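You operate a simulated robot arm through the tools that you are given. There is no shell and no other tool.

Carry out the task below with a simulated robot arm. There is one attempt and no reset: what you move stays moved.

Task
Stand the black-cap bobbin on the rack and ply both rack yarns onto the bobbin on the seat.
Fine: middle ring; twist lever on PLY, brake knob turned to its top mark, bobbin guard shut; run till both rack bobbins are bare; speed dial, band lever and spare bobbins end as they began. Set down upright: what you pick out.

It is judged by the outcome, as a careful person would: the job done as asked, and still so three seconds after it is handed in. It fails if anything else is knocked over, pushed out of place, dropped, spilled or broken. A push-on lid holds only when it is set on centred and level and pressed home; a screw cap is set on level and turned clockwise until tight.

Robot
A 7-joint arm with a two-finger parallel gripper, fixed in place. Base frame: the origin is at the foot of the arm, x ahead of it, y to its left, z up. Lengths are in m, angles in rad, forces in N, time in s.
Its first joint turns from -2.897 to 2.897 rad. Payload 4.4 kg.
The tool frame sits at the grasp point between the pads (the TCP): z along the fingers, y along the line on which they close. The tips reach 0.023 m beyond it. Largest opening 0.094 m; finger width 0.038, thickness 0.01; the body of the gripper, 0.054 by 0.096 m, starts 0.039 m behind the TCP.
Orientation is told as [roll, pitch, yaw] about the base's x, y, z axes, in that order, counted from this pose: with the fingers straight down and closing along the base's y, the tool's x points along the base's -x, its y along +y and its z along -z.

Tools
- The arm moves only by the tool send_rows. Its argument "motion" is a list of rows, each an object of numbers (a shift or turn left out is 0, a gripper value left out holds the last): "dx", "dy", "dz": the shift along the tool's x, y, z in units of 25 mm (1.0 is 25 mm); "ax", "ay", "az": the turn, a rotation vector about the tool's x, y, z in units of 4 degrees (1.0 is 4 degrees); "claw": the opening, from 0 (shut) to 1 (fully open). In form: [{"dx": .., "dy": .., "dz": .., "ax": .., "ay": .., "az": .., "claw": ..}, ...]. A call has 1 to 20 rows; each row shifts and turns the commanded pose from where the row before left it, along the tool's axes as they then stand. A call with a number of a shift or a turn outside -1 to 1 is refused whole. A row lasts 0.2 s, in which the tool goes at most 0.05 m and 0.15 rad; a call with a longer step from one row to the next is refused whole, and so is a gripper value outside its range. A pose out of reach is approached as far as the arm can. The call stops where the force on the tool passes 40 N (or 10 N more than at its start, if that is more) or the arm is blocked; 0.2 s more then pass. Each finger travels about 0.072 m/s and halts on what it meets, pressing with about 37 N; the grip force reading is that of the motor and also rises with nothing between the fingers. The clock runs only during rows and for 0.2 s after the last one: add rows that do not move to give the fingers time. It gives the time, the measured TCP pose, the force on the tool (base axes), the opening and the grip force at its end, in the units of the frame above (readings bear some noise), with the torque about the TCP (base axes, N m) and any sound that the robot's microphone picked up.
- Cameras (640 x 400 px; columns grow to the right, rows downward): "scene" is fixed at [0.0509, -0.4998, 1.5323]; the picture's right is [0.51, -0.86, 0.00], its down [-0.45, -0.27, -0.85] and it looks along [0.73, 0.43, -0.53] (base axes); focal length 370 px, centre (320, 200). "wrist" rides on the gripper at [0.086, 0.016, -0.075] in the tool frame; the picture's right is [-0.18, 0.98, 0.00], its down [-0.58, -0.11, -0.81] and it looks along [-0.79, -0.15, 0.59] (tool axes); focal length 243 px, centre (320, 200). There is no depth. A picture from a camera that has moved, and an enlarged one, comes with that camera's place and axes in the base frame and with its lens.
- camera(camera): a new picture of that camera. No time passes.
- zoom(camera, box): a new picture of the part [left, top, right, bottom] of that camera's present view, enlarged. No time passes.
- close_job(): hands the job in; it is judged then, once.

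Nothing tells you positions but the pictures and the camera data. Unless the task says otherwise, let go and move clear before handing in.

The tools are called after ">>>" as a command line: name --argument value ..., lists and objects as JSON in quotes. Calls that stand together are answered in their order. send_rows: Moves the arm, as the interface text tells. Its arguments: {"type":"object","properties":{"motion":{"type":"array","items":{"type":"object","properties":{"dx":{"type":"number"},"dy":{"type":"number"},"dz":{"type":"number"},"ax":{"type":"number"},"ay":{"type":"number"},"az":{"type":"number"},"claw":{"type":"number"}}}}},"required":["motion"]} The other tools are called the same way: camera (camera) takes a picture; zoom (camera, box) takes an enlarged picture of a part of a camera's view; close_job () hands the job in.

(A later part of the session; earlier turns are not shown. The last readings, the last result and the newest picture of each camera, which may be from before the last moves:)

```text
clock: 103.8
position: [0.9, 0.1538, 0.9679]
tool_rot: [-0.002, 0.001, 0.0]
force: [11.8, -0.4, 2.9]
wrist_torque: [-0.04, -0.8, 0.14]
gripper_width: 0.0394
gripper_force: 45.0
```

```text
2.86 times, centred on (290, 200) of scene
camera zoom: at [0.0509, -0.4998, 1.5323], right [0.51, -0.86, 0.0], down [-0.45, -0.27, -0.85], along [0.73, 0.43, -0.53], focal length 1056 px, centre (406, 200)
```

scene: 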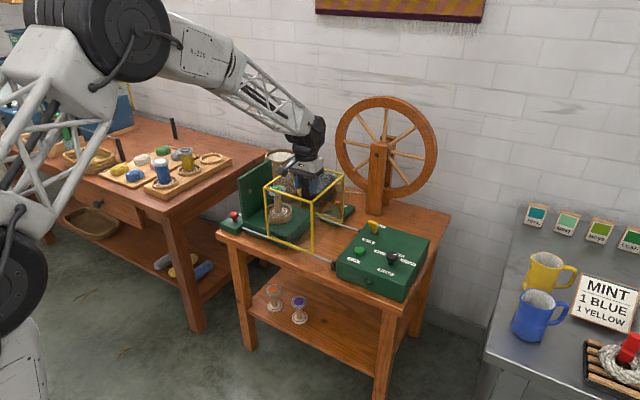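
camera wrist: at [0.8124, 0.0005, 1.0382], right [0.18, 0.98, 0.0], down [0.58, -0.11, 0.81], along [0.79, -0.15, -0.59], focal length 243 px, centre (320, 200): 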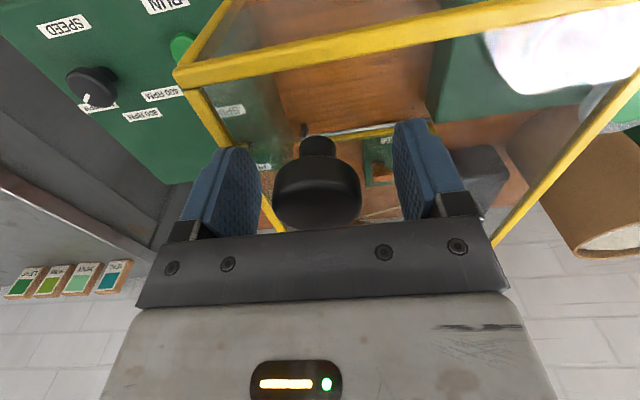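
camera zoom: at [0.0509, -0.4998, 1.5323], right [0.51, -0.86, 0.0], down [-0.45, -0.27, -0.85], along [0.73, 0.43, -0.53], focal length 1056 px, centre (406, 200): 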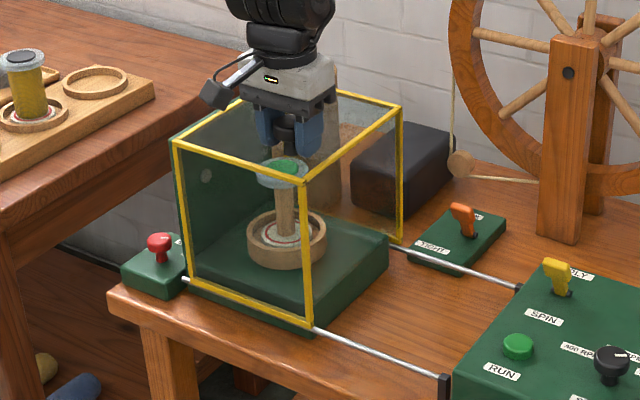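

It's almost there; I'll continue finely until it stops.

>>> send_rows --motion '[{"dy": 0.1}, {"dy": 0.1}, {"dy": 0.1}, {"dy": 0.1}, {"dy": 0.1}, {"dy": 0.1}, {"dy": 0.1}, {"dy": 0.1}, {}]'

>>> zoom --camera "scene" --box '[210, 130, 310, 250]'

```text
clock: 104.8
position: [0.8995, 0.1593, 0.9669]
tool_rot: [-0.005, 0.002, -0.002]
force: [0.3, -11.0, 1.1]
wrist_torque: [-0.12, -0.05, 0.03]
gripper_width: 0.0395
gripper_force: 45.1
stopped in row 5: the force on the tool passed its limit at 47 N (the readings are from after the stop); the commanded pose is now the measured one
```

```text
3.33 times, centred on (260, 190) of scene
camera zoom: at [0.0509, -0.4998, 1.5323], right [0.51, -0.86, 0.0], down [-0.45, -0.27, -0.85], along [0.73, 0.43, -0.53], focal length 1232 px, centre (520, 233)
```

zoom: 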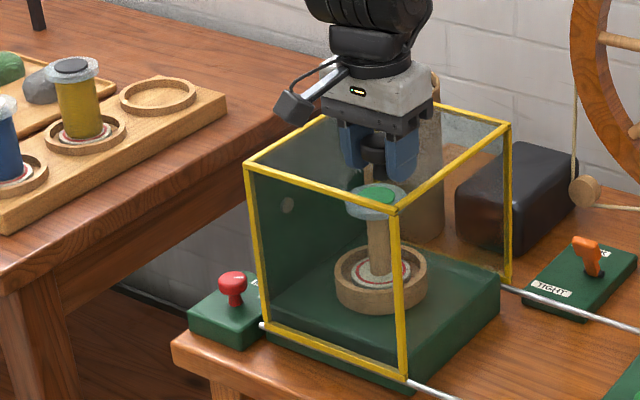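

The guard met its stop and is shut. I'll release the handle, rise, and move over to the control box to view the twist lever.

>>> send_rows --motion '[{"claw": 0.7}, {"claw": 0.75}, {"claw": 0.75}, {"dz": -0.5}, {"dz": -1}, {"dz": -1}, {"dz": -1}, {"dz": -1}, {"dz": -1}, {"dz": -1}]'

>>> send_rows --motion '[{"dy": -1, "dx": 0.4, "claw": 0}, {"dy": -1, "dx": 0.4}, {"dy": -1, "dx": 0.4}, {"dy": -1, "dx": 0.4}, {"dy": -1, "dx": 0.4}, {"dy": -1, "dx": 0.4}, {"dy": -1, "dx": 0.4}, {"dy": -1, "dx": 0.4}, {"dy": -1, "dx": 0.4}, {"dy": -1, "dx": 0.4}, {"dy": -1}, {"dy": -1}, {}]'

>>> camera --camera "wrist"

>>> camera --camera "scene"

```text
clock: 107.0
position: [0.9031, 0.163, 1.1307]
tool_rot: [-0.003, 0.006, -0.001]
force: [1.4, 0.8, -0.1]
wrist_torque: [0.05, -0.01, 0.0]
gripper_width: 0.0705
gripper_force: 0.1
```

```text
clock: 109.8
position: [0.7978, -0.1403, 1.1284]
tool_rot: [-0.005, 0.004, -0.002]
force: [-0.4, 0.0, 0.0]
wrist_torque: [0.01, 0.02, -0.01]
gripper_width: 0.0
gripper_force: 37.2
```

```text
taken
camera wrist: at [0.7117, -0.1214, 1.2059], right [0.19, 0.98, 0.0], down [0.58, -0.11, 0.8], along [0.79, -0.15, -0.59], focal length 243 px, centre (320, 200)
```

wrist: 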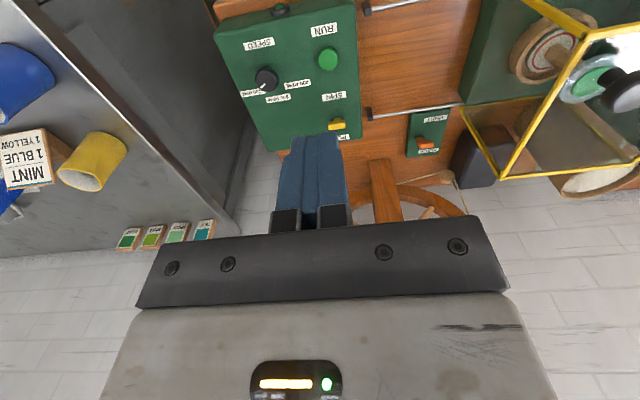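

```text
taken
```

scene: 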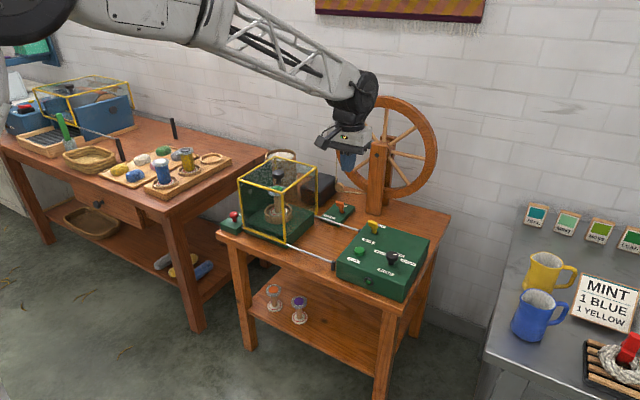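

>>> zoom --camera "wrist" --box '[210, 0, 370, 140]'

>>> zoom --camera "scene" --box '[210, 150, 350, 260]'

>>> zoom --camera "scene" --box '[340, 210, 440, 290]'

```text
2.86 times, centred on (290, 70) of wrist
camera zoom: at [0.7117, -0.1214, 1.2059], right [0.19, 0.98, 0.0], down [0.58, -0.11, 0.8], along [0.79, -0.15, -0.59], focal length 693 px, centre (406, 571)
```

zoom: 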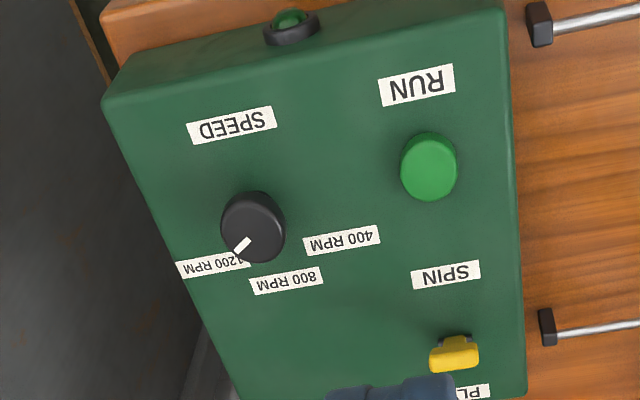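

```text
3.64 times, centred on (280, 205) of scene
camera zoom: at [0.0509, -0.4998, 1.5323], right [0.51, -0.86, 0.0], down [-0.45, -0.27, -0.85], along [0.73, 0.43, -0.53], focal length 1344 px, centre (466, 182)
```

zoom: 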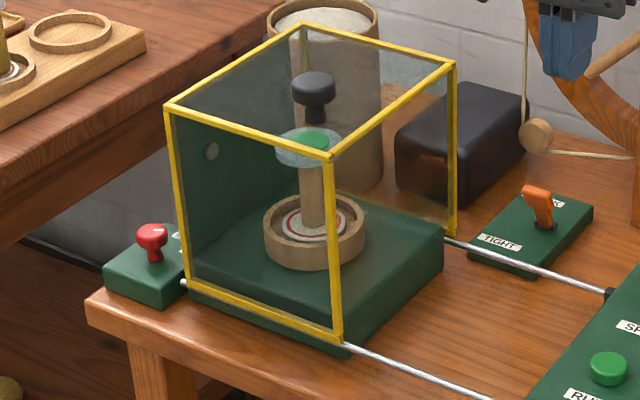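

```text
5.00 times, centred on (390, 250) of scene
camera zoom: at [0.0509, -0.4998, 1.5323], right [0.51, -0.86, 0.0], down [-0.45, -0.27, -0.85], along [0.73, 0.43, -0.53], focal length 1849 px, centre (-30, -50)
```

zoom: 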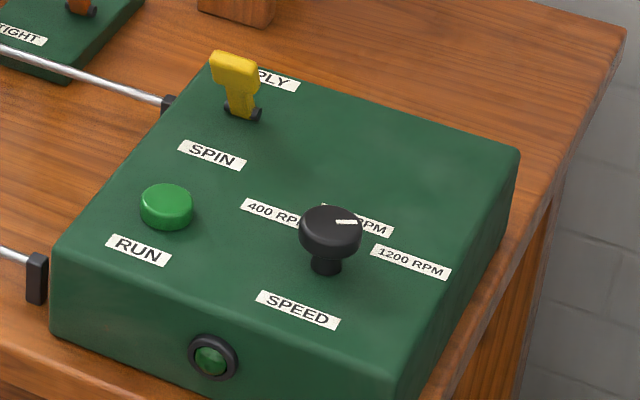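

The guard is closed against the plate and the lever sits on SPIN with its tip at about (1.000, -0.141, 0.82). With the fingers closed, I'll tilt slightly and come down behind the lever on its robot side.

>>> send_rows --motion '[{"ay": -1}, {"ay": -1}, {"ay": -1}, {"ay": -1}, {"ay": -1}, {"ay": -1}, {"dx": -0.214, "dz": 0.961}, {"dx": -0.214, "dz": 0.961}, {"dx": -0.214, "dz": 0.961}, {"dx": -0.214, "dz": 0.961}, {"dx": -0.214, "dz": 0.961}, {"dx": -0.214, "dz": 0.961}, {"dx": -0.214, "dz": 0.961}, {"dx": -0.214, "dz": 0.961}, {"dx": -0.214, "dz": 0.961}, {}]'

>>> camera --camera "wrist"

>>> zoom --camera "scene" --box '[320, 170, 440, 280]'

```text
clock: 113.2
position: [0.9299, -0.1395, 0.9536]
tool_rot: [-0.005, -0.414, 0.001]
force: [0.3, 0.0, -0.3]
wrist_torque: [0.04, -0.01, -0.01]
gripper_width: 0.0002
gripper_force: 36.7
```

```text
taken
camera wrist: at [0.8191, -0.1209, 0.988], right [0.17, 0.98, 0.07], down [0.21, -0.11, 0.97], along [0.96, -0.15, -0.22], focal length 243 px, centre (320, 200)
```

wrist: 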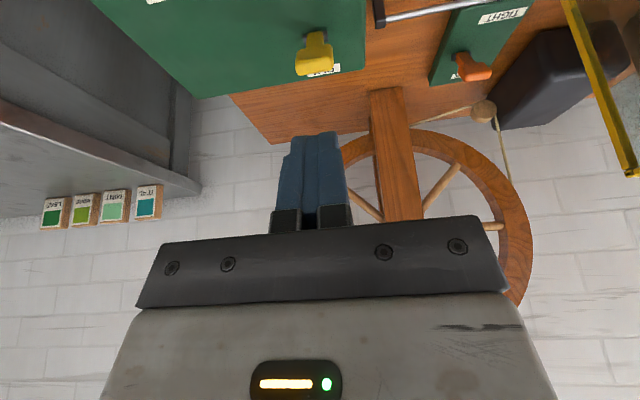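

```text
3.64 times, centred on (380, 225) of scene
camera zoom: at [0.0509, -0.4998, 1.5323], right [0.51, -0.86, 0.0], down [-0.45, -0.27, -0.85], along [0.73, 0.43, -0.53], focal length 1344 px, centre (102, 109)
```

zoom: 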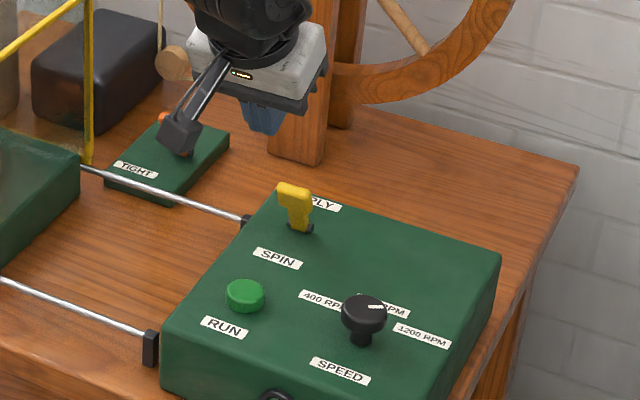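

The lever head is directly ahead. I'll lower to z≈0.817 behind it.

>>> send_rows --motion '[{"dx": 0.436, "dz": 0.98, "dy": -0.1}, {"dx": 0.436, "dz": 0.98}, {"dx": 0.436, "dz": 0.98}, {"dx": 0.436, "dz": 0.98}, {"dx": 0.4, "dz": 0.9}, {"dx": 0.04, "dz": 0.09}, {}]'

>>> camera --camera "wrist"

>>> zoom --camera "scene" --box '[320, 190, 440, 280]'

```text
clock: 114.8
position: [0.9284, -0.1413, 0.8185]
tool_rot: [-0.004, -0.416, 0.002]
force: [0.0, 0.3, -0.1]
wrist_torque: [0.0, 0.03, -0.02]
gripper_width: 0.0001
gripper_force: 36.8
```

```text
taken
camera wrist: at [0.8189, -0.1235, 0.853], right [0.17, 0.98, 0.07], down [0.21, -0.11, 0.97], along [0.96, -0.15, -0.22], focal length 243 px, centre (320, 200)
```

wrist: 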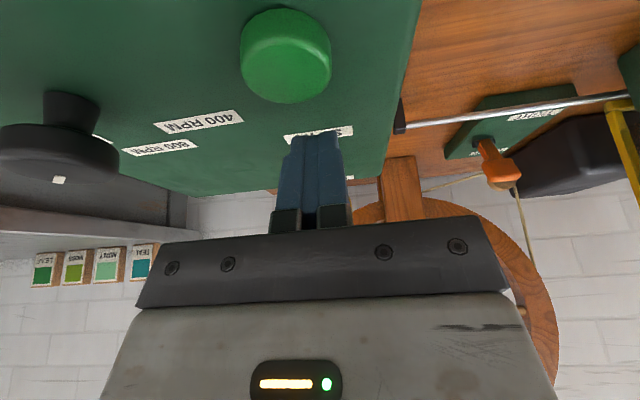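

```text
4.44 times, centred on (380, 235) of scene
camera zoom: at [0.0509, -0.4998, 1.5323], right [0.51, -0.86, 0.0], down [-0.45, -0.27, -0.85], along [0.73, 0.43, -0.53], focal length 1643 px, centre (53, 44)
```

zoom: 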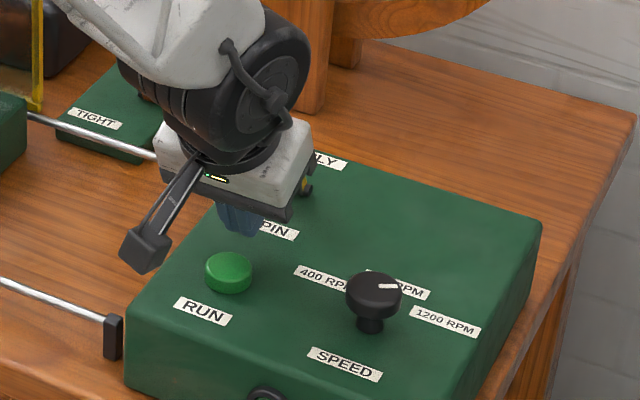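

The finger tip is low behind the lever. I'll push forward in 5 mm steps.

>>> send_rows --motion '[{"dx": -0.183, "dz": 0.0813}, {"dx": -0.183, "dz": 0.0813}, {"dx": -0.183, "dz": 0.0813}, {"dx": -0.183, "dz": 0.0813}, {"dx": -0.183, "dz": 0.0813}, {"dx": -0.183, "dz": 0.0813}, {"dx": -0.183, "dz": 0.0813}, {"dx": -0.183, "dz": 0.0813}, {"dx": -0.183, "dz": 0.0813}, {}]'

>>> zoom --camera "scene" --box '[320, 190, 440, 280]'

>>> zoom --camera "wrist" --box '[220, 80, 420, 220]'

```text
clock: 117.0
position: [0.9735, -0.1425, 0.819]
tool_rot: [-0.005, -0.415, 0.0]
force: [-1.9, 0.5, -1.5]
wrist_torque: [-0.04, 0.06, 0.0]
gripper_width: 0.0002
gripper_force: 37.1
```

```text
4.44 times, centred on (380, 235) of scene
camera zoom: at [0.0509, -0.4998, 1.5323], right [0.51, -0.86, 0.0], down [-0.45, -0.27, -0.85], along [0.73, 0.43, -0.53], focal length 1643 px, centre (53, 44)
```

zoom: 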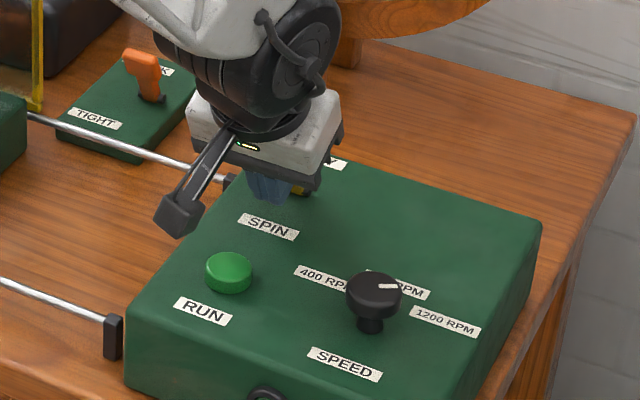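

```text
2.86 times, centred on (320, 150) of wrist
camera zoom: at [0.8638, -0.1256, 0.8525], right [0.17, 0.98, 0.07], down [0.21, -0.11, 0.97], along [0.96, -0.15, -0.22], focal length 693 px, centre (320, 343)
```

zoom: 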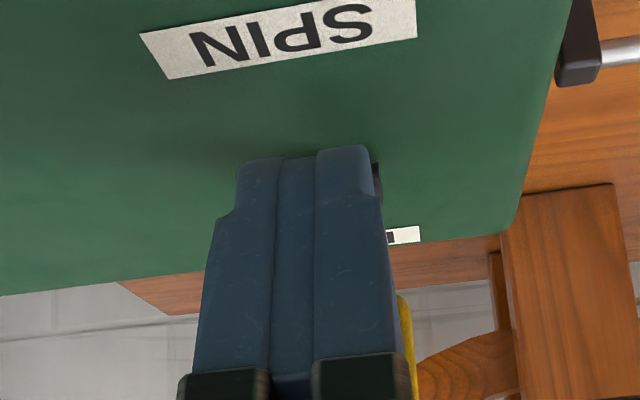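

There's light contact with the lever. I'll keep pushing forward.

>>> send_rows --motion '[{"dx": -0.183, "dz": 0.0813, "dy": 0.08}, {"dx": -0.183, "dz": 0.0813}, {"dx": -0.183, "dz": 0.0813}, {"dx": -0.183, "dz": 0.0813}, {}]'

>>> zoom --camera "scene" --box '[320, 190, 440, 280]'

>>> camera --camera "wrist"

```text
clock: 118.2
position: [0.9937, -0.1411, 0.8181]
tool_rot: [-0.003, -0.415, -0.001]
force: [0.1, -0.7, -0.5]
wrist_torque: [0.04, -0.02, 0.0]
gripper_width: 0.0
gripper_force: 36.7
```

```text
4.44 times, centred on (380, 235) of scene
camera zoom: at [0.0509, -0.4998, 1.5323], right [0.51, -0.86, 0.0], down [-0.45, -0.27, -0.85], along [0.73, 0.43, -0.53], focal length 1643 px, centre (53, 44)
```

zoom: 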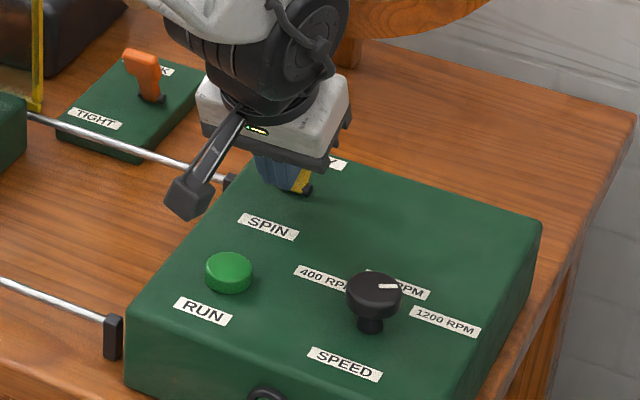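

```text
taken
camera wrist: at [0.8837, -0.1232, 0.8533], right [0.17, 0.98, 0.07], down [0.21, -0.11, 0.97], along [0.96, -0.15, -0.22], focal length 243 px, centre (320, 200)
```

wrist: 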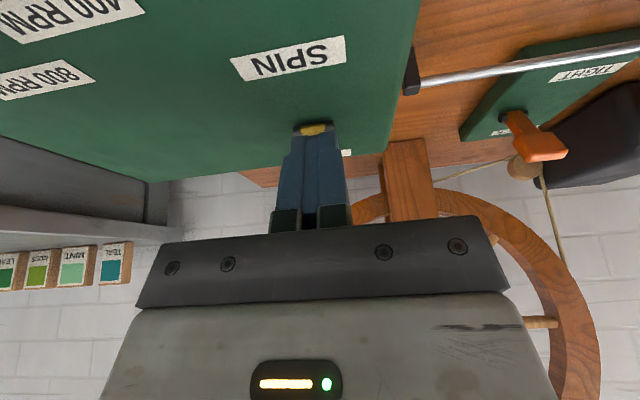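

The lever is moving with little resistance. I'll push further until it stops.

>>> send_rows --motion '[{"dx": -0.183, "dz": 0.0813}, {"dx": -0.183, "dz": 0.0813}, {"dx": -0.11, "dz": 0.049}, {}]'

>>> zoom --camera "scene" --box '[350, 200, 420, 250]'

>>> zoom --camera "wrist" --box '[240, 80, 400, 200]'

```text
clock: 118.6
position: [0.9952, -0.1412, 0.8197]
tool_rot: [-0.004, -0.412, 0.001]
force: [-24.0, 2.6, 12.3]
wrist_torque: [-0.07, -0.01, 0.09]
gripper_width: 0.0001
gripper_force: 36.8
stopped in row 2: the force on the tool passed its limit at 56 N (the readings are from after the stop); the commanded pose is now the measured one
```

```text
8.00 times, centred on (385, 225) of scene
camera zoom: at [0.0509, -0.4998, 1.5323], right [0.51, -0.86, 0.0], down [-0.45, -0.27, -0.85], along [0.73, 0.43, -0.53], focal length 2958 px, centre (-200, 0)
```

zoom: 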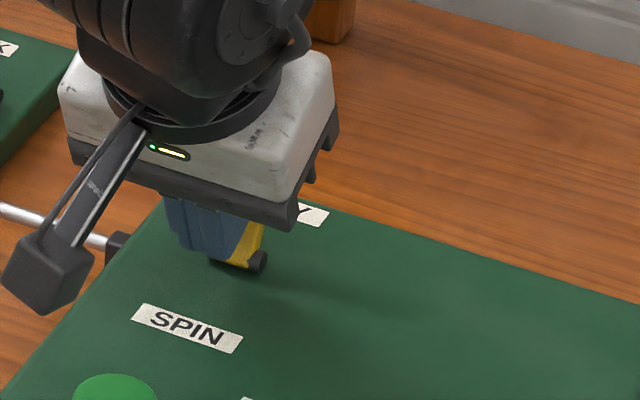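

```text
3.33 times, centred on (320, 140) of wrist
camera zoom: at [0.8855, -0.1234, 0.8536], right [0.17, 0.98, 0.07], down [0.21, -0.11, 0.97], along [0.96, -0.15, -0.22], focal length 809 px, centre (320, 400)
```

zoom: 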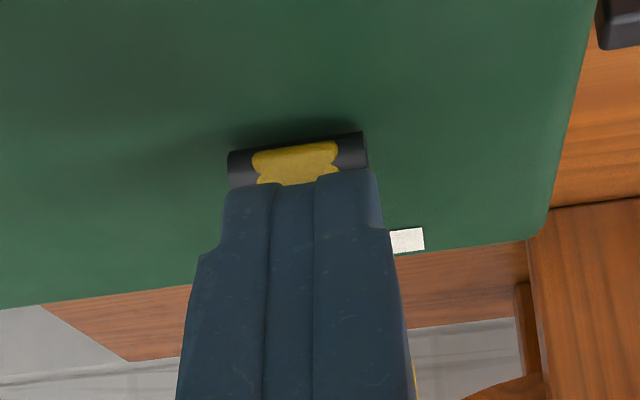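

The lever hit its stop on the far side. I'll back off and check its position.

>>> send_rows --motion '[{"dx": 0.183, "dz": -0.0813}, {"dx": 0.366, "dz": -0.1626}, {"dx": 0.366, "dz": -0.1626}, {"dx": 0.366, "dz": -0.1626}, {"dx": 0.366, "dz": -0.1626}, {"dx": -0.3, "dz": -0.9}, {"dx": -0.3, "dz": -0.9}, {"dx": -0.3, "dz": -0.9}, {"dx": -0.3, "dz": -0.9}, {}]'

>>> zoom --camera "scene" --box '[350, 200, 420, 250]'

>>> camera --camera "wrist"

```text
clock: 120.8
position: [0.9411, -0.1405, 0.9145]
tool_rot: [-0.002, -0.413, 0.0]
force: [0.0, 0.3, 0.4]
wrist_torque: [0.0, 0.02, 0.01]
gripper_width: 0.0
gripper_force: 37.4
```

```text
8.00 times, centred on (385, 225) of scene
camera zoom: at [0.0509, -0.4998, 1.5323], right [0.51, -0.86, 0.0], down [-0.45, -0.27, -0.85], along [0.73, 0.43, -0.53], focal length 2958 px, centre (-200, 0)
```

zoom: 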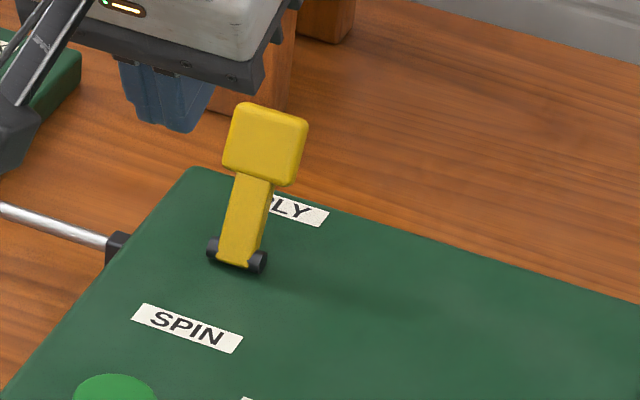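

```text
taken
camera wrist: at [0.8316, -0.1232, 0.9484], right [0.17, 0.98, 0.07], down [0.21, -0.11, 0.97], along [0.96, -0.15, -0.22], focal length 243 px, centre (320, 200)
```

wrist: 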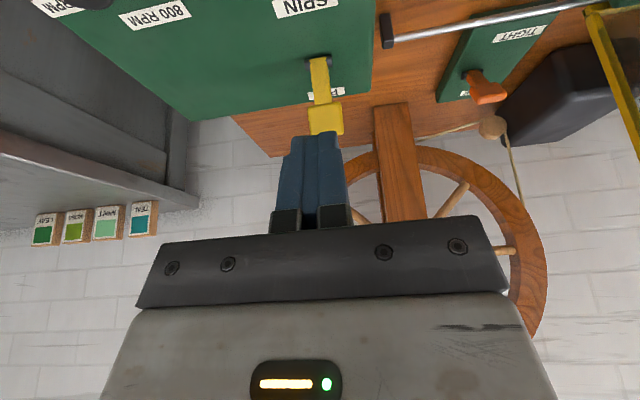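

The lever now stands at PLY. Next I'll straighten the tool, move above RUN at about (0.8945, -0.1427) and look before pressing.

>>> send_rows --motion '[{"ay": 1}, {"ay": 1}, {"ay": 1}, {"ay": 1}, {"ay": 1}, {"ay": 0.92}, {"dx": 0.93, "dy": -0.04}, {"dx": 0.93, "dy": -0.04}, {"dz": 0.8}, {"dz": 0.8}, {}]'

>>> camera --camera "wrist"

>>> zoom --camera "scene" --box '[320, 190, 440, 300]'

>>> zoom --camera "scene" --box '[90, 120, 290, 260]'

```text
clock: 123.2
position: [0.8961, -0.1427, 0.8719]
tool_rot: [-0.003, -0.001, -0.002]
force: [0.1, -0.3, 0.4]
wrist_torque: [-0.02, 0.02, 0.0]
gripper_width: 0.0
gripper_force: 37.2
```

```text
taken
camera wrist: at [0.8085, -0.1247, 0.947], right [0.19, 0.98, 0.0], down [0.58, -0.11, 0.81], along [0.79, -0.15, -0.59], focal length 243 px, centre (320, 200)
```

wrist: 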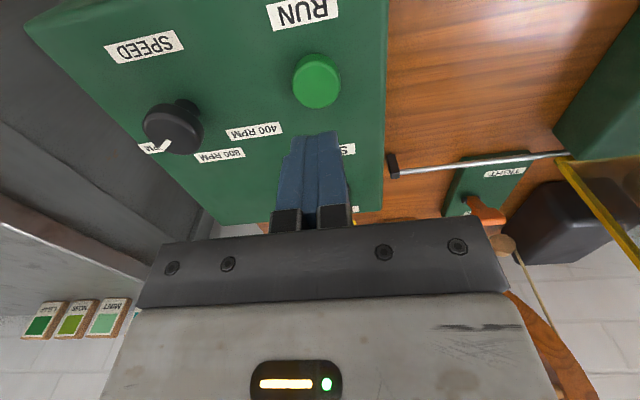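

```text
3.64 times, centred on (380, 245) of scene
camera zoom: at [0.0509, -0.4998, 1.5323], right [0.51, -0.86, 0.0], down [-0.45, -0.27, -0.85], along [0.73, 0.43, -0.53], focal length 1344 px, centre (102, 36)
```

zoom: 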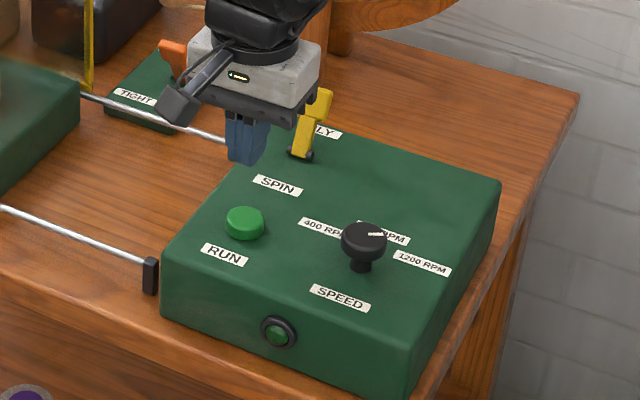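

```text
2.86 times, centred on (190, 190) of scene
camera zoom: at [0.0509, -0.4998, 1.5323], right [0.51, -0.86, 0.0], down [-0.45, -0.27, -0.85], along [0.73, 0.43, -0.53], focal length 1056 px, centre (691, 229)
```

zoom: 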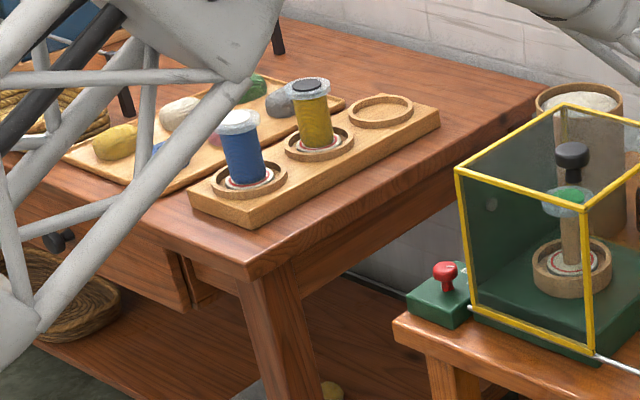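

The finger tips are right over RUN, and the rack, guard, brake knob and lever are all set. I'll press RUN gently.

>>> send_rows --motion '[{"dz": 0.7}, {"dz": 0.7}, {"dz": 0.7}, {"dz": 0.3}, {"dz": 0.1}, {"dz": 0.1}, {}]'

>>> zoom --camera "scene" --box '[320, 210, 440, 300]'

```text
clock: 124.8
position: [0.8962, -0.1403, 0.8071]
tool_rot: [-0.003, 0.0, -0.002]
force: [0.8, -0.1, 1.3]
wrist_torque: [0.01, 0.0, 0.04]
gripper_width: 0.0
gripper_force: 36.7
heard: click
```

```text
4.44 times, centred on (380, 255) of scene
camera zoom: at [0.0509, -0.4998, 1.5323], right [0.51, -0.86, 0.0], down [-0.45, -0.27, -0.85], along [0.73, 0.43, -0.53], focal length 1643 px, centre (53, -44)
```

zoom: 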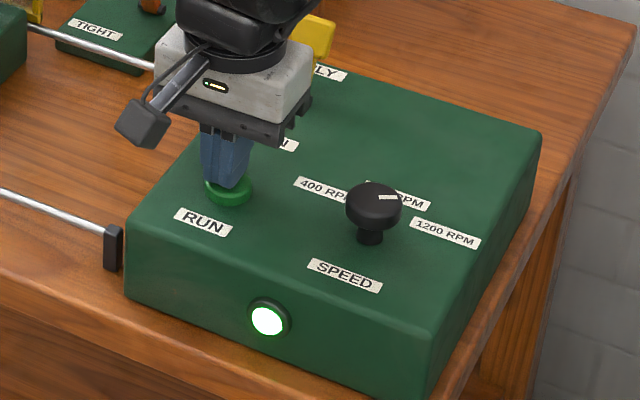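

A click was heard and the front lamp lit. I'll lift off and see whether it keeps running.

>>> send_rows --motion '[{"dz": -0.3}, {"dz": -0.6}, {"dz": -0.6}, {}]'

>>> zoom --camera "scene" --box '[320, 210, 440, 300]'

>>> zoom --camera "scene" --box '[90, 120, 290, 260]'

>>> camera --camera "scene"

```text
clock: 125.8
position: [0.897, -0.1417, 0.8463]
tool_rot: [-0.004, 0.001, -0.002]
force: [0.1, -0.6, 0.4]
wrist_torque: [0.0, -0.01, 0.02]
gripper_width: 0.0
gripper_force: 37.2
```

```text
4.44 times, centred on (380, 255) of scene
camera zoom: at [0.0509, -0.4998, 1.5323], right [0.51, -0.86, 0.0], down [-0.45, -0.27, -0.85], along [0.73, 0.43, -0.53], focal length 1643 px, centre (53, -44)
```

zoom: 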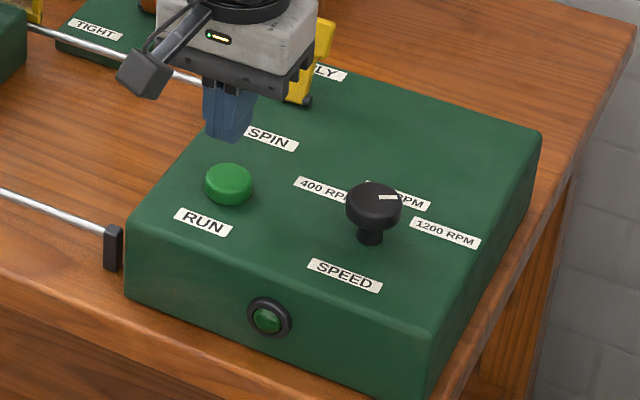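

```text
2.86 times, centred on (190, 190) of scene
camera zoom: at [0.0509, -0.4998, 1.5323], right [0.51, -0.86, 0.0], down [-0.45, -0.27, -0.85], along [0.73, 0.43, -0.53], focal length 1056 px, centre (691, 229)
```

zoom: 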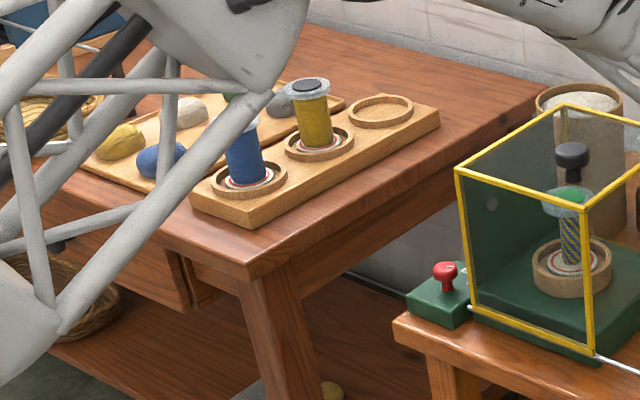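

```text
taken
```

scene: 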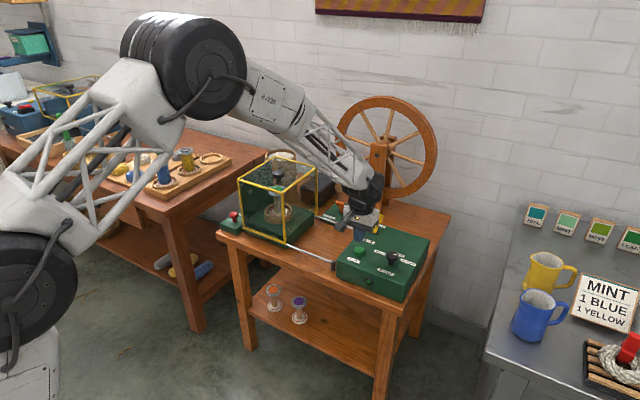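

It's a hold-to-run button, and plied yarn has already started to show on the seat bobbin. I'll press again and hold, checking the rack bobbins as it runs.

>>> send_rows --motion '[{"dz": 0.7}, {"dz": 0.6}, {"dz": 0.2}, {"dz": 0.1}, {"dz": 0.06}, {}, {}, {}, {}, {}]'

>>> zoom --camera "scene" --box '[90, 120, 290, 260]'

>>> zoom --camera "scene" --box '[320, 210, 440, 300]'

```text
clock: 128.0
position: [0.894, -0.1431, 0.8048]
tool_rot: [-0.003, 0.0, -0.001]
force: [0.3, 0.0, 2.6]
wrist_torque: [-0.02, -0.01, 0.01]
gripper_width: 0.0001
gripper_force: 36.7
heard: click
```

```text
2.86 times, centred on (190, 190) of scene
camera zoom: at [0.0509, -0.4998, 1.5323], right [0.51, -0.86, 0.0], down [-0.45, -0.27, -0.85], along [0.73, 0.43, -0.53], focal length 1056 px, centre (691, 229)
```

zoom: 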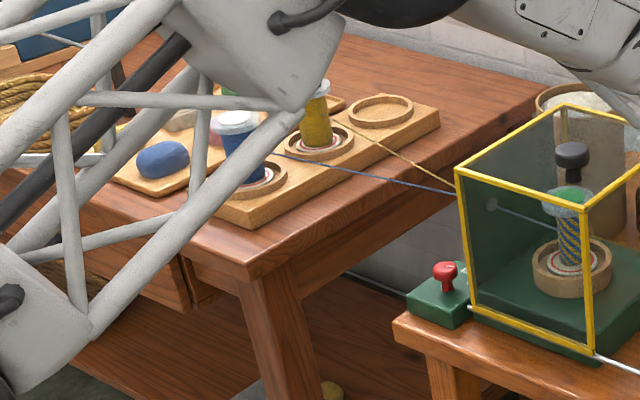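

```text
4.44 times, centred on (380, 255) of scene
camera zoom: at [0.0509, -0.4998, 1.5323], right [0.51, -0.86, 0.0], down [-0.45, -0.27, -0.85], along [0.73, 0.43, -0.53], focal length 1643 px, centre (53, -44)
```

zoom: 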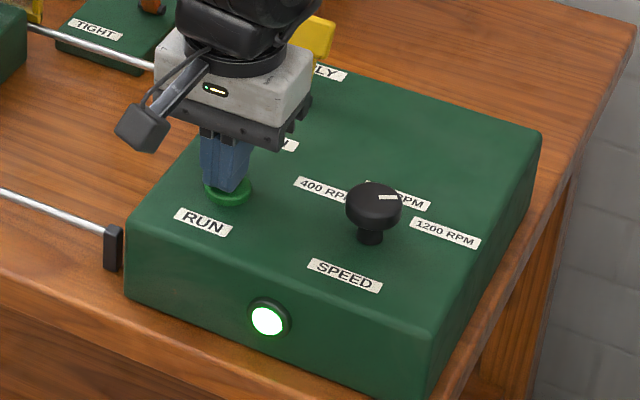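

The two yarns run from the rack bobbins through the plate to the seat. I'll keep holding RUN.

>>> send_rows --motion '[{}, {}, {}, {}, {}, {}, {}, {}, {}, {}, {}, {}, {}, {}, {}]'

>>> zoom --camera "scene" --box '[130, 120, 290, 230]'

```text
clock: 131.2
position: [0.895, -0.1422, 0.8049]
tool_rot: [-0.004, 0.0, -0.003]
force: [-0.1, 0.2, 2.6]
wrist_torque: [-0.02, -0.01, -0.01]
gripper_width: 0.0004
gripper_force: 36.7
```

```text
3.64 times, centred on (210, 175) of scene
camera zoom: at [0.0509, -0.4998, 1.5323], right [0.51, -0.86, 0.0], down [-0.45, -0.27, -0.85], along [0.73, 0.43, -0.53], focal length 1344 px, centre (720, 291)
```

zoom: 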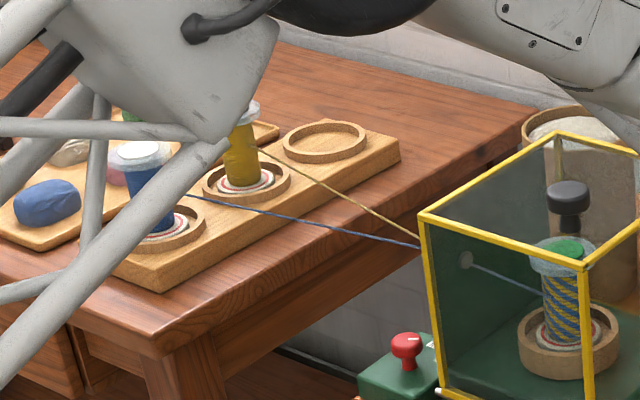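

The yarn on the rack bobbins is thinning. I'll keep holding.

>>> send_rows --motion '[{}, {}, {}, {}, {}, {}, {}, {}, {}, {}, {}, {}, {}, {}, {}, {}, {}, {}, {}, {}]'

>>> zoom --camera "scene" --box '[130, 120, 290, 230]'

```text
clock: 135.4
position: [0.8954, -0.1424, 0.8051]
tool_rot: [-0.006, -0.002, -0.002]
force: [0.6, -0.3, 2.4]
wrist_torque: [0.0, -0.02, 0.03]
gripper_width: 0.0002
gripper_force: 37.0
```

```text
3.64 times, centred on (210, 175) of scene
camera zoom: at [0.0509, -0.4998, 1.5323], right [0.51, -0.86, 0.0], down [-0.45, -0.27, -0.85], along [0.73, 0.43, -0.53], focal length 1344 px, centre (720, 291)
```

zoom: 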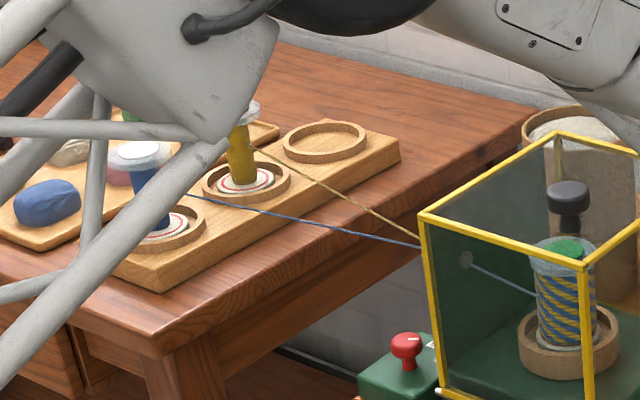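

It's working: the rack yarns are thinner and the seat bobbin is filling. I'll keep holding.

>>> send_rows --motion '[{}, {}, {}, {}, {}, {}, {}, {}, {}, {}, {}, {}, {}, {}, {}, {}, {}, {}, {}, {}]'

>>> zoom --camera "scene" --box '[130, 120, 290, 230]'

```text
clock: 139.6
position: [0.8937, -0.1431, 0.8046]
tool_rot: [-0.003, -0.001, -0.002]
force: [0.4, 0.4, 2.1]
wrist_torque: [-0.01, -0.04, 0.0]
gripper_width: 0.0002
gripper_force: 36.9
```

```text
3.64 times, centred on (210, 175) of scene
camera zoom: at [0.0509, -0.4998, 1.5323], right [0.51, -0.86, 0.0], down [-0.45, -0.27, -0.85], along [0.73, 0.43, -0.53], focal length 1344 px, centre (720, 291)
```

zoom: 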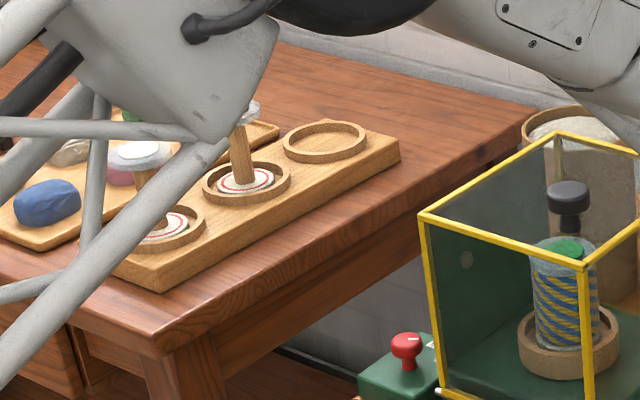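

Both rack bobbins are bare and the strands are gone. I'll release RUN and rise clear.

>>> send_rows --motion '[{"dz": -0.3}, {"dz": -0.6}, {"dz": -1}, {"dz": -1}, {"dz": -1}, {"dz": -1}, {"dz": -1}, {"dz": -1}, {"dz": -1}, {"dz": -1}, {"dz": -1}, {"dx": 0.8}, {"dx": 0.8}, {"dx": 0.8}, {"dx": 0.8}, {"dx": 0.8}, {"dx": 0.8}, {"dx": 0.8}, {}]'

>>> camera --camera "scene"

>>> zoom --camera "scene" --box '[120, 110, 290, 250]'

>>> zoom --camera "scene" --box '[320, 190, 440, 300]'

>>> zoom --camera "scene" --box '[210, 150, 350, 260]'

>>> zoom --camera "scene" --box '[230, 260, 340, 340]'

>>> camera --camera "wrist"

```text
clock: 143.6
position: [0.7552, -0.1427, 1.0505]
tool_rot: [-0.003, 0.0, -0.002]
force: [0.1, 0.4, 0.6]
wrist_torque: [-0.01, 0.01, 0.01]
gripper_width: 0.0
gripper_force: 36.9
```

```text
taken
```

scene: 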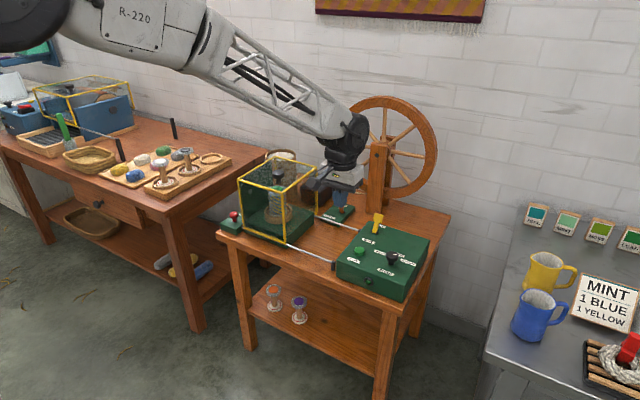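

```text
2.86 times, centred on (205, 180) of scene
camera zoom: at [0.0509, -0.4998, 1.5323], right [0.51, -0.86, 0.0], down [-0.45, -0.27, -0.85], along [0.73, 0.43, -0.53], focal length 1056 px, centre (649, 257)
```

zoom: 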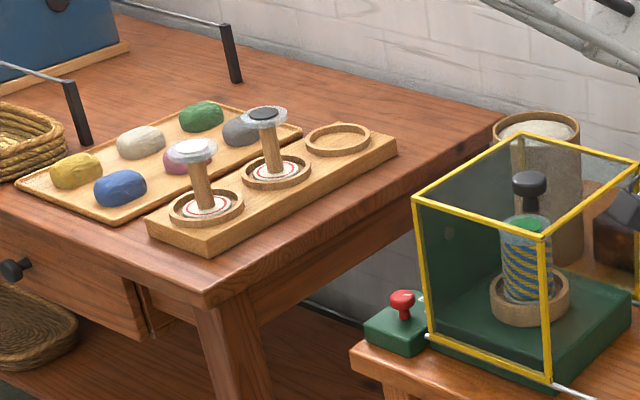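

```text
3.64 times, centred on (380, 245) of scene
camera zoom: at [0.0509, -0.4998, 1.5323], right [0.51, -0.86, 0.0], down [-0.45, -0.27, -0.85], along [0.73, 0.43, -0.53], focal length 1344 px, centre (102, 36)
```

zoom: 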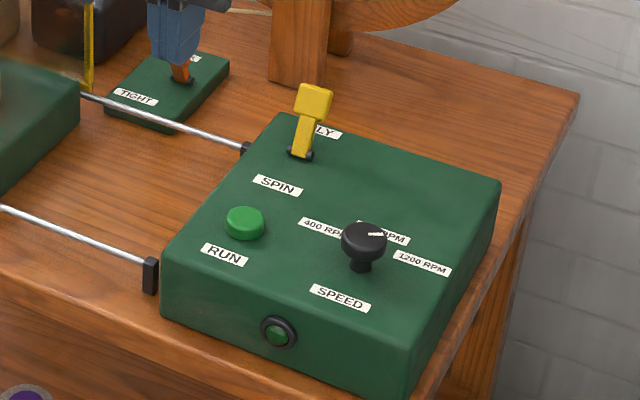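

```text
3.64 times, centred on (280, 205) of scene
camera zoom: at [0.0509, -0.4998, 1.5323], right [0.51, -0.86, 0.0], down [-0.45, -0.27, -0.85], along [0.73, 0.43, -0.53], focal length 1344 px, centre (466, 182)
```

zoom: 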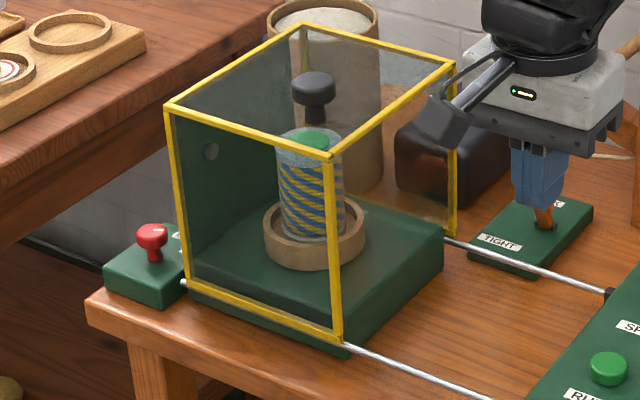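

```text
5.00 times, centred on (285, 300) of scene
camera zoom: at [0.0509, -0.4998, 1.5323], right [0.51, -0.86, 0.0], down [-0.45, -0.27, -0.85], along [0.73, 0.43, -0.53], focal length 1849 px, centre (495, -300)
```

zoom: 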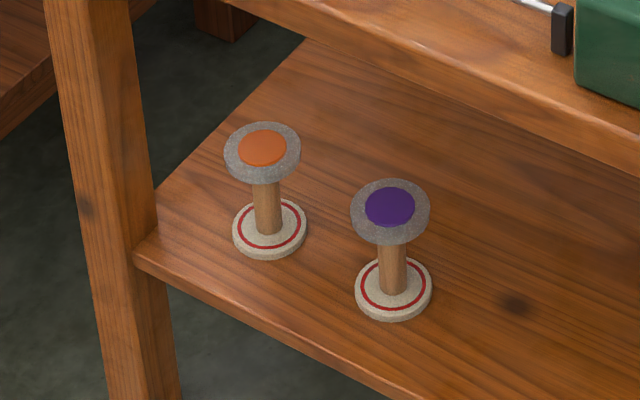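

```text
taken
camera wrist: at [0.6683, -0.1253, 1.1262], right [0.19, 0.98, 0.0], down [0.58, -0.11, 0.81], along [0.79, -0.15, -0.59], focal length 243 px, centre (320, 200)
```

wrist: 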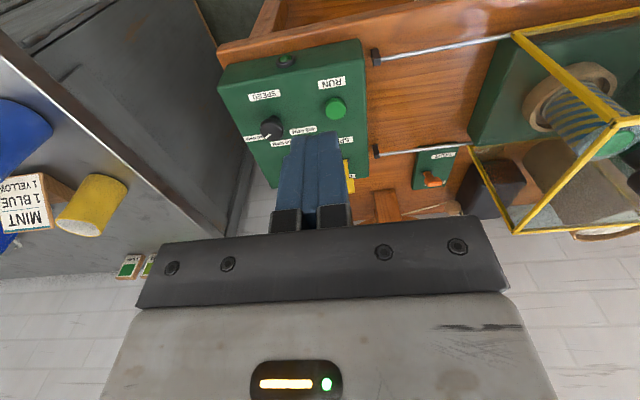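

Both rack bobbins are bare and upright, the lamp is off, and the spares are untouched. I'll do a last check on the brake mark and the guard's closing edge.

>>> zoom --camera "scene" --box '[218, 180, 268, 245]'

>>> zoom --camera "wrist" --box '[220, 40, 480, 200]'

>>> zoom --camera "scene" --box '[310, 185, 370, 235]'

```text
6.15 times, centred on (243, 212) of scene
camera zoom: at [0.0509, -0.4998, 1.5323], right [0.51, -0.86, 0.0], down [-0.45, -0.27, -0.85], along [0.73, 0.43, -0.53], focal length 2275 px, centre (794, 123)
```

zoom: 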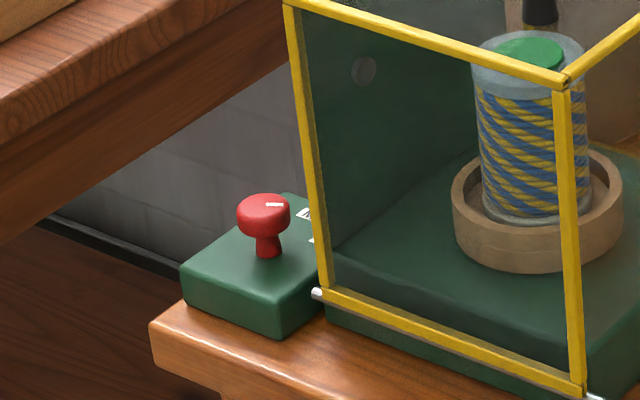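

```text
2.46 times, centred on (350, 120) of wrist
camera zoom: at [0.6683, -0.1253, 1.1262], right [0.19, 0.98, 0.0], down [0.58, -0.11, 0.81], along [0.79, -0.15, -0.59], focal length 597 px, centre (246, 397)
```

zoom: 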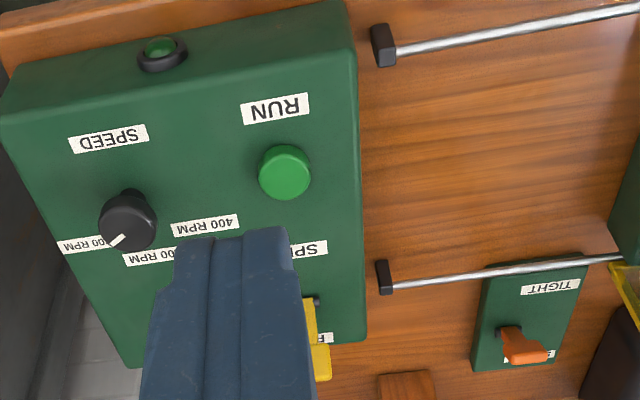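

```text
8.00 times, centred on (340, 210) of scene
camera zoom: at [0.0509, -0.4998, 1.5323], right [0.51, -0.86, 0.0], down [-0.45, -0.27, -0.85], along [0.73, 0.43, -0.53], focal length 2958 px, centre (160, 120)
```

zoom: 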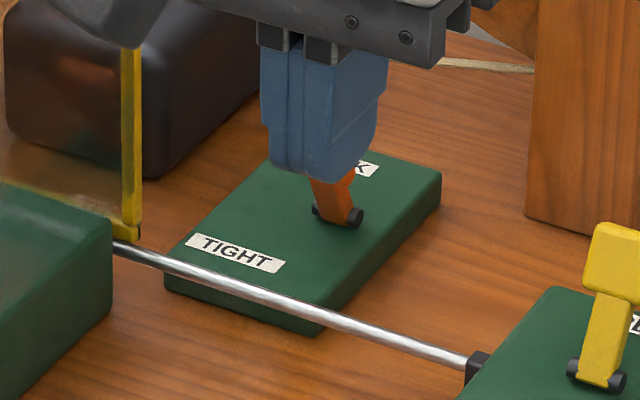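

>>> zoom --camera "scene" --box '[228, 204, 252, 224]'

>>> zoom --camera "scene" --box '[380, 245, 404, 265]'

```text
16.00 times, centred on (240, 214) of scene
camera zoom: at [0.0509, -0.4998, 1.5323], right [0.51, -0.86, 0.0], down [-0.45, -0.27, -0.85], along [0.73, 0.43, -0.53], focal length 5916 px, centre (1600, -24)
```

zoom: 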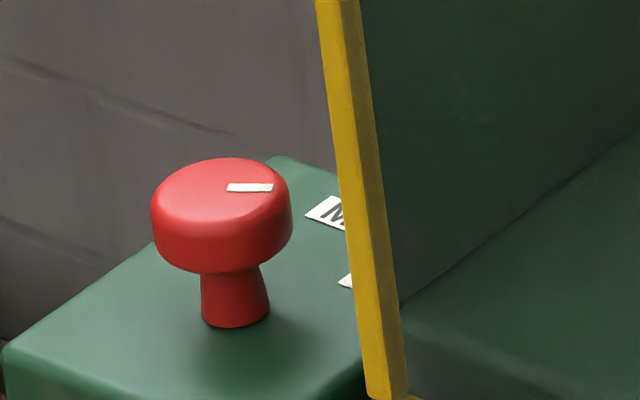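

```text
16.00 times, centred on (392, 255) of scene
camera zoom: at [0.0509, -0.4998, 1.5323], right [0.51, -0.86, 0.0], down [-0.45, -0.27, -0.85], along [0.73, 0.43, -0.53], focal length 5916 px, centre (-832, -680)
```

zoom: 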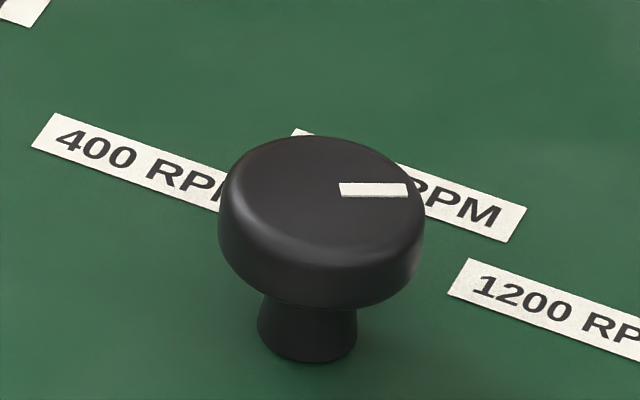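

Everything looks done, but I want an unbiased top-down look at the brake pointer, with the speed dial as a reference. I'll move over and tilt the camera to look straight down.

>>> send_rows --motion '[{"dz": -0.8}, {"dz": -0.8}, {"dz": -0.8}, {"dy": 0.95, "dx": -0.3}, {"dy": 0.95, "dx": -0.3}, {"dy": 0.95, "dx": -0.3}, {"dy": 0.95, "dx": -0.3}, {"dy": 0.95, "dx": -0.3}, {"dy": 0.95, "dx": -0.3}, {"dy": 0.95, "dx": -0.3}, {"dy": 0.95, "dx": -0.3}, {"dy": 0.95, "dx": -0.3}, {"dy": 0.95, "dx": -0.3}, {"dy": 0.95, "dx": -0.3}, {"dy": 0.95, "dx": -0.3}, {"dy": 0.95, "dx": -0.3}, {"dy": 0.95, "dx": -0.3}]'

>>> send_rows --motion '[{"ay": 1}, {"ay": 1}, {"ay": 1}, {"ay": 1}, {"ay": 1}, {"ay": 1}, {"ay": 1}, {"ay": 1}, {"ay": 1}, {"ay": 1}, {}]'

>>> camera --camera "wrist"

```text
clock: 147.2
position: [0.8623, 0.1944, 1.1118]
tool_rot: [-0.005, 0.0, -0.002]
force: [-0.1, 0.1, -0.6]
wrist_torque: [-0.04, 0.03, 0.01]
gripper_width: 0.0
gripper_force: 37.4
```

```text
clock: 149.6
position: [0.8618, 0.1907, 1.1108]
tool_rot: [-0.006, 0.701, -0.004]
force: [0.5, 0.4, -0.5]
wrist_torque: [0.02, 0.02, 0.0]
gripper_width: 0.0
gripper_force: 36.5
```

```text
taken
camera wrist: at [0.8423, 0.2088, 1.2245], right [0.14, 0.98, -0.12], down [0.96, -0.11, 0.24], along [0.23, -0.15, -0.96], focal length 243 px, centre (320, 200)
```

wrist: 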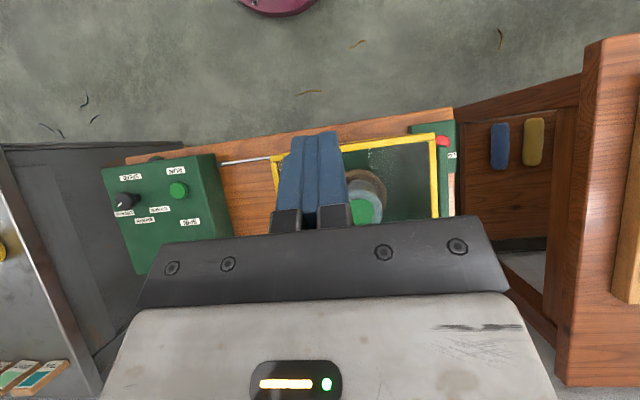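

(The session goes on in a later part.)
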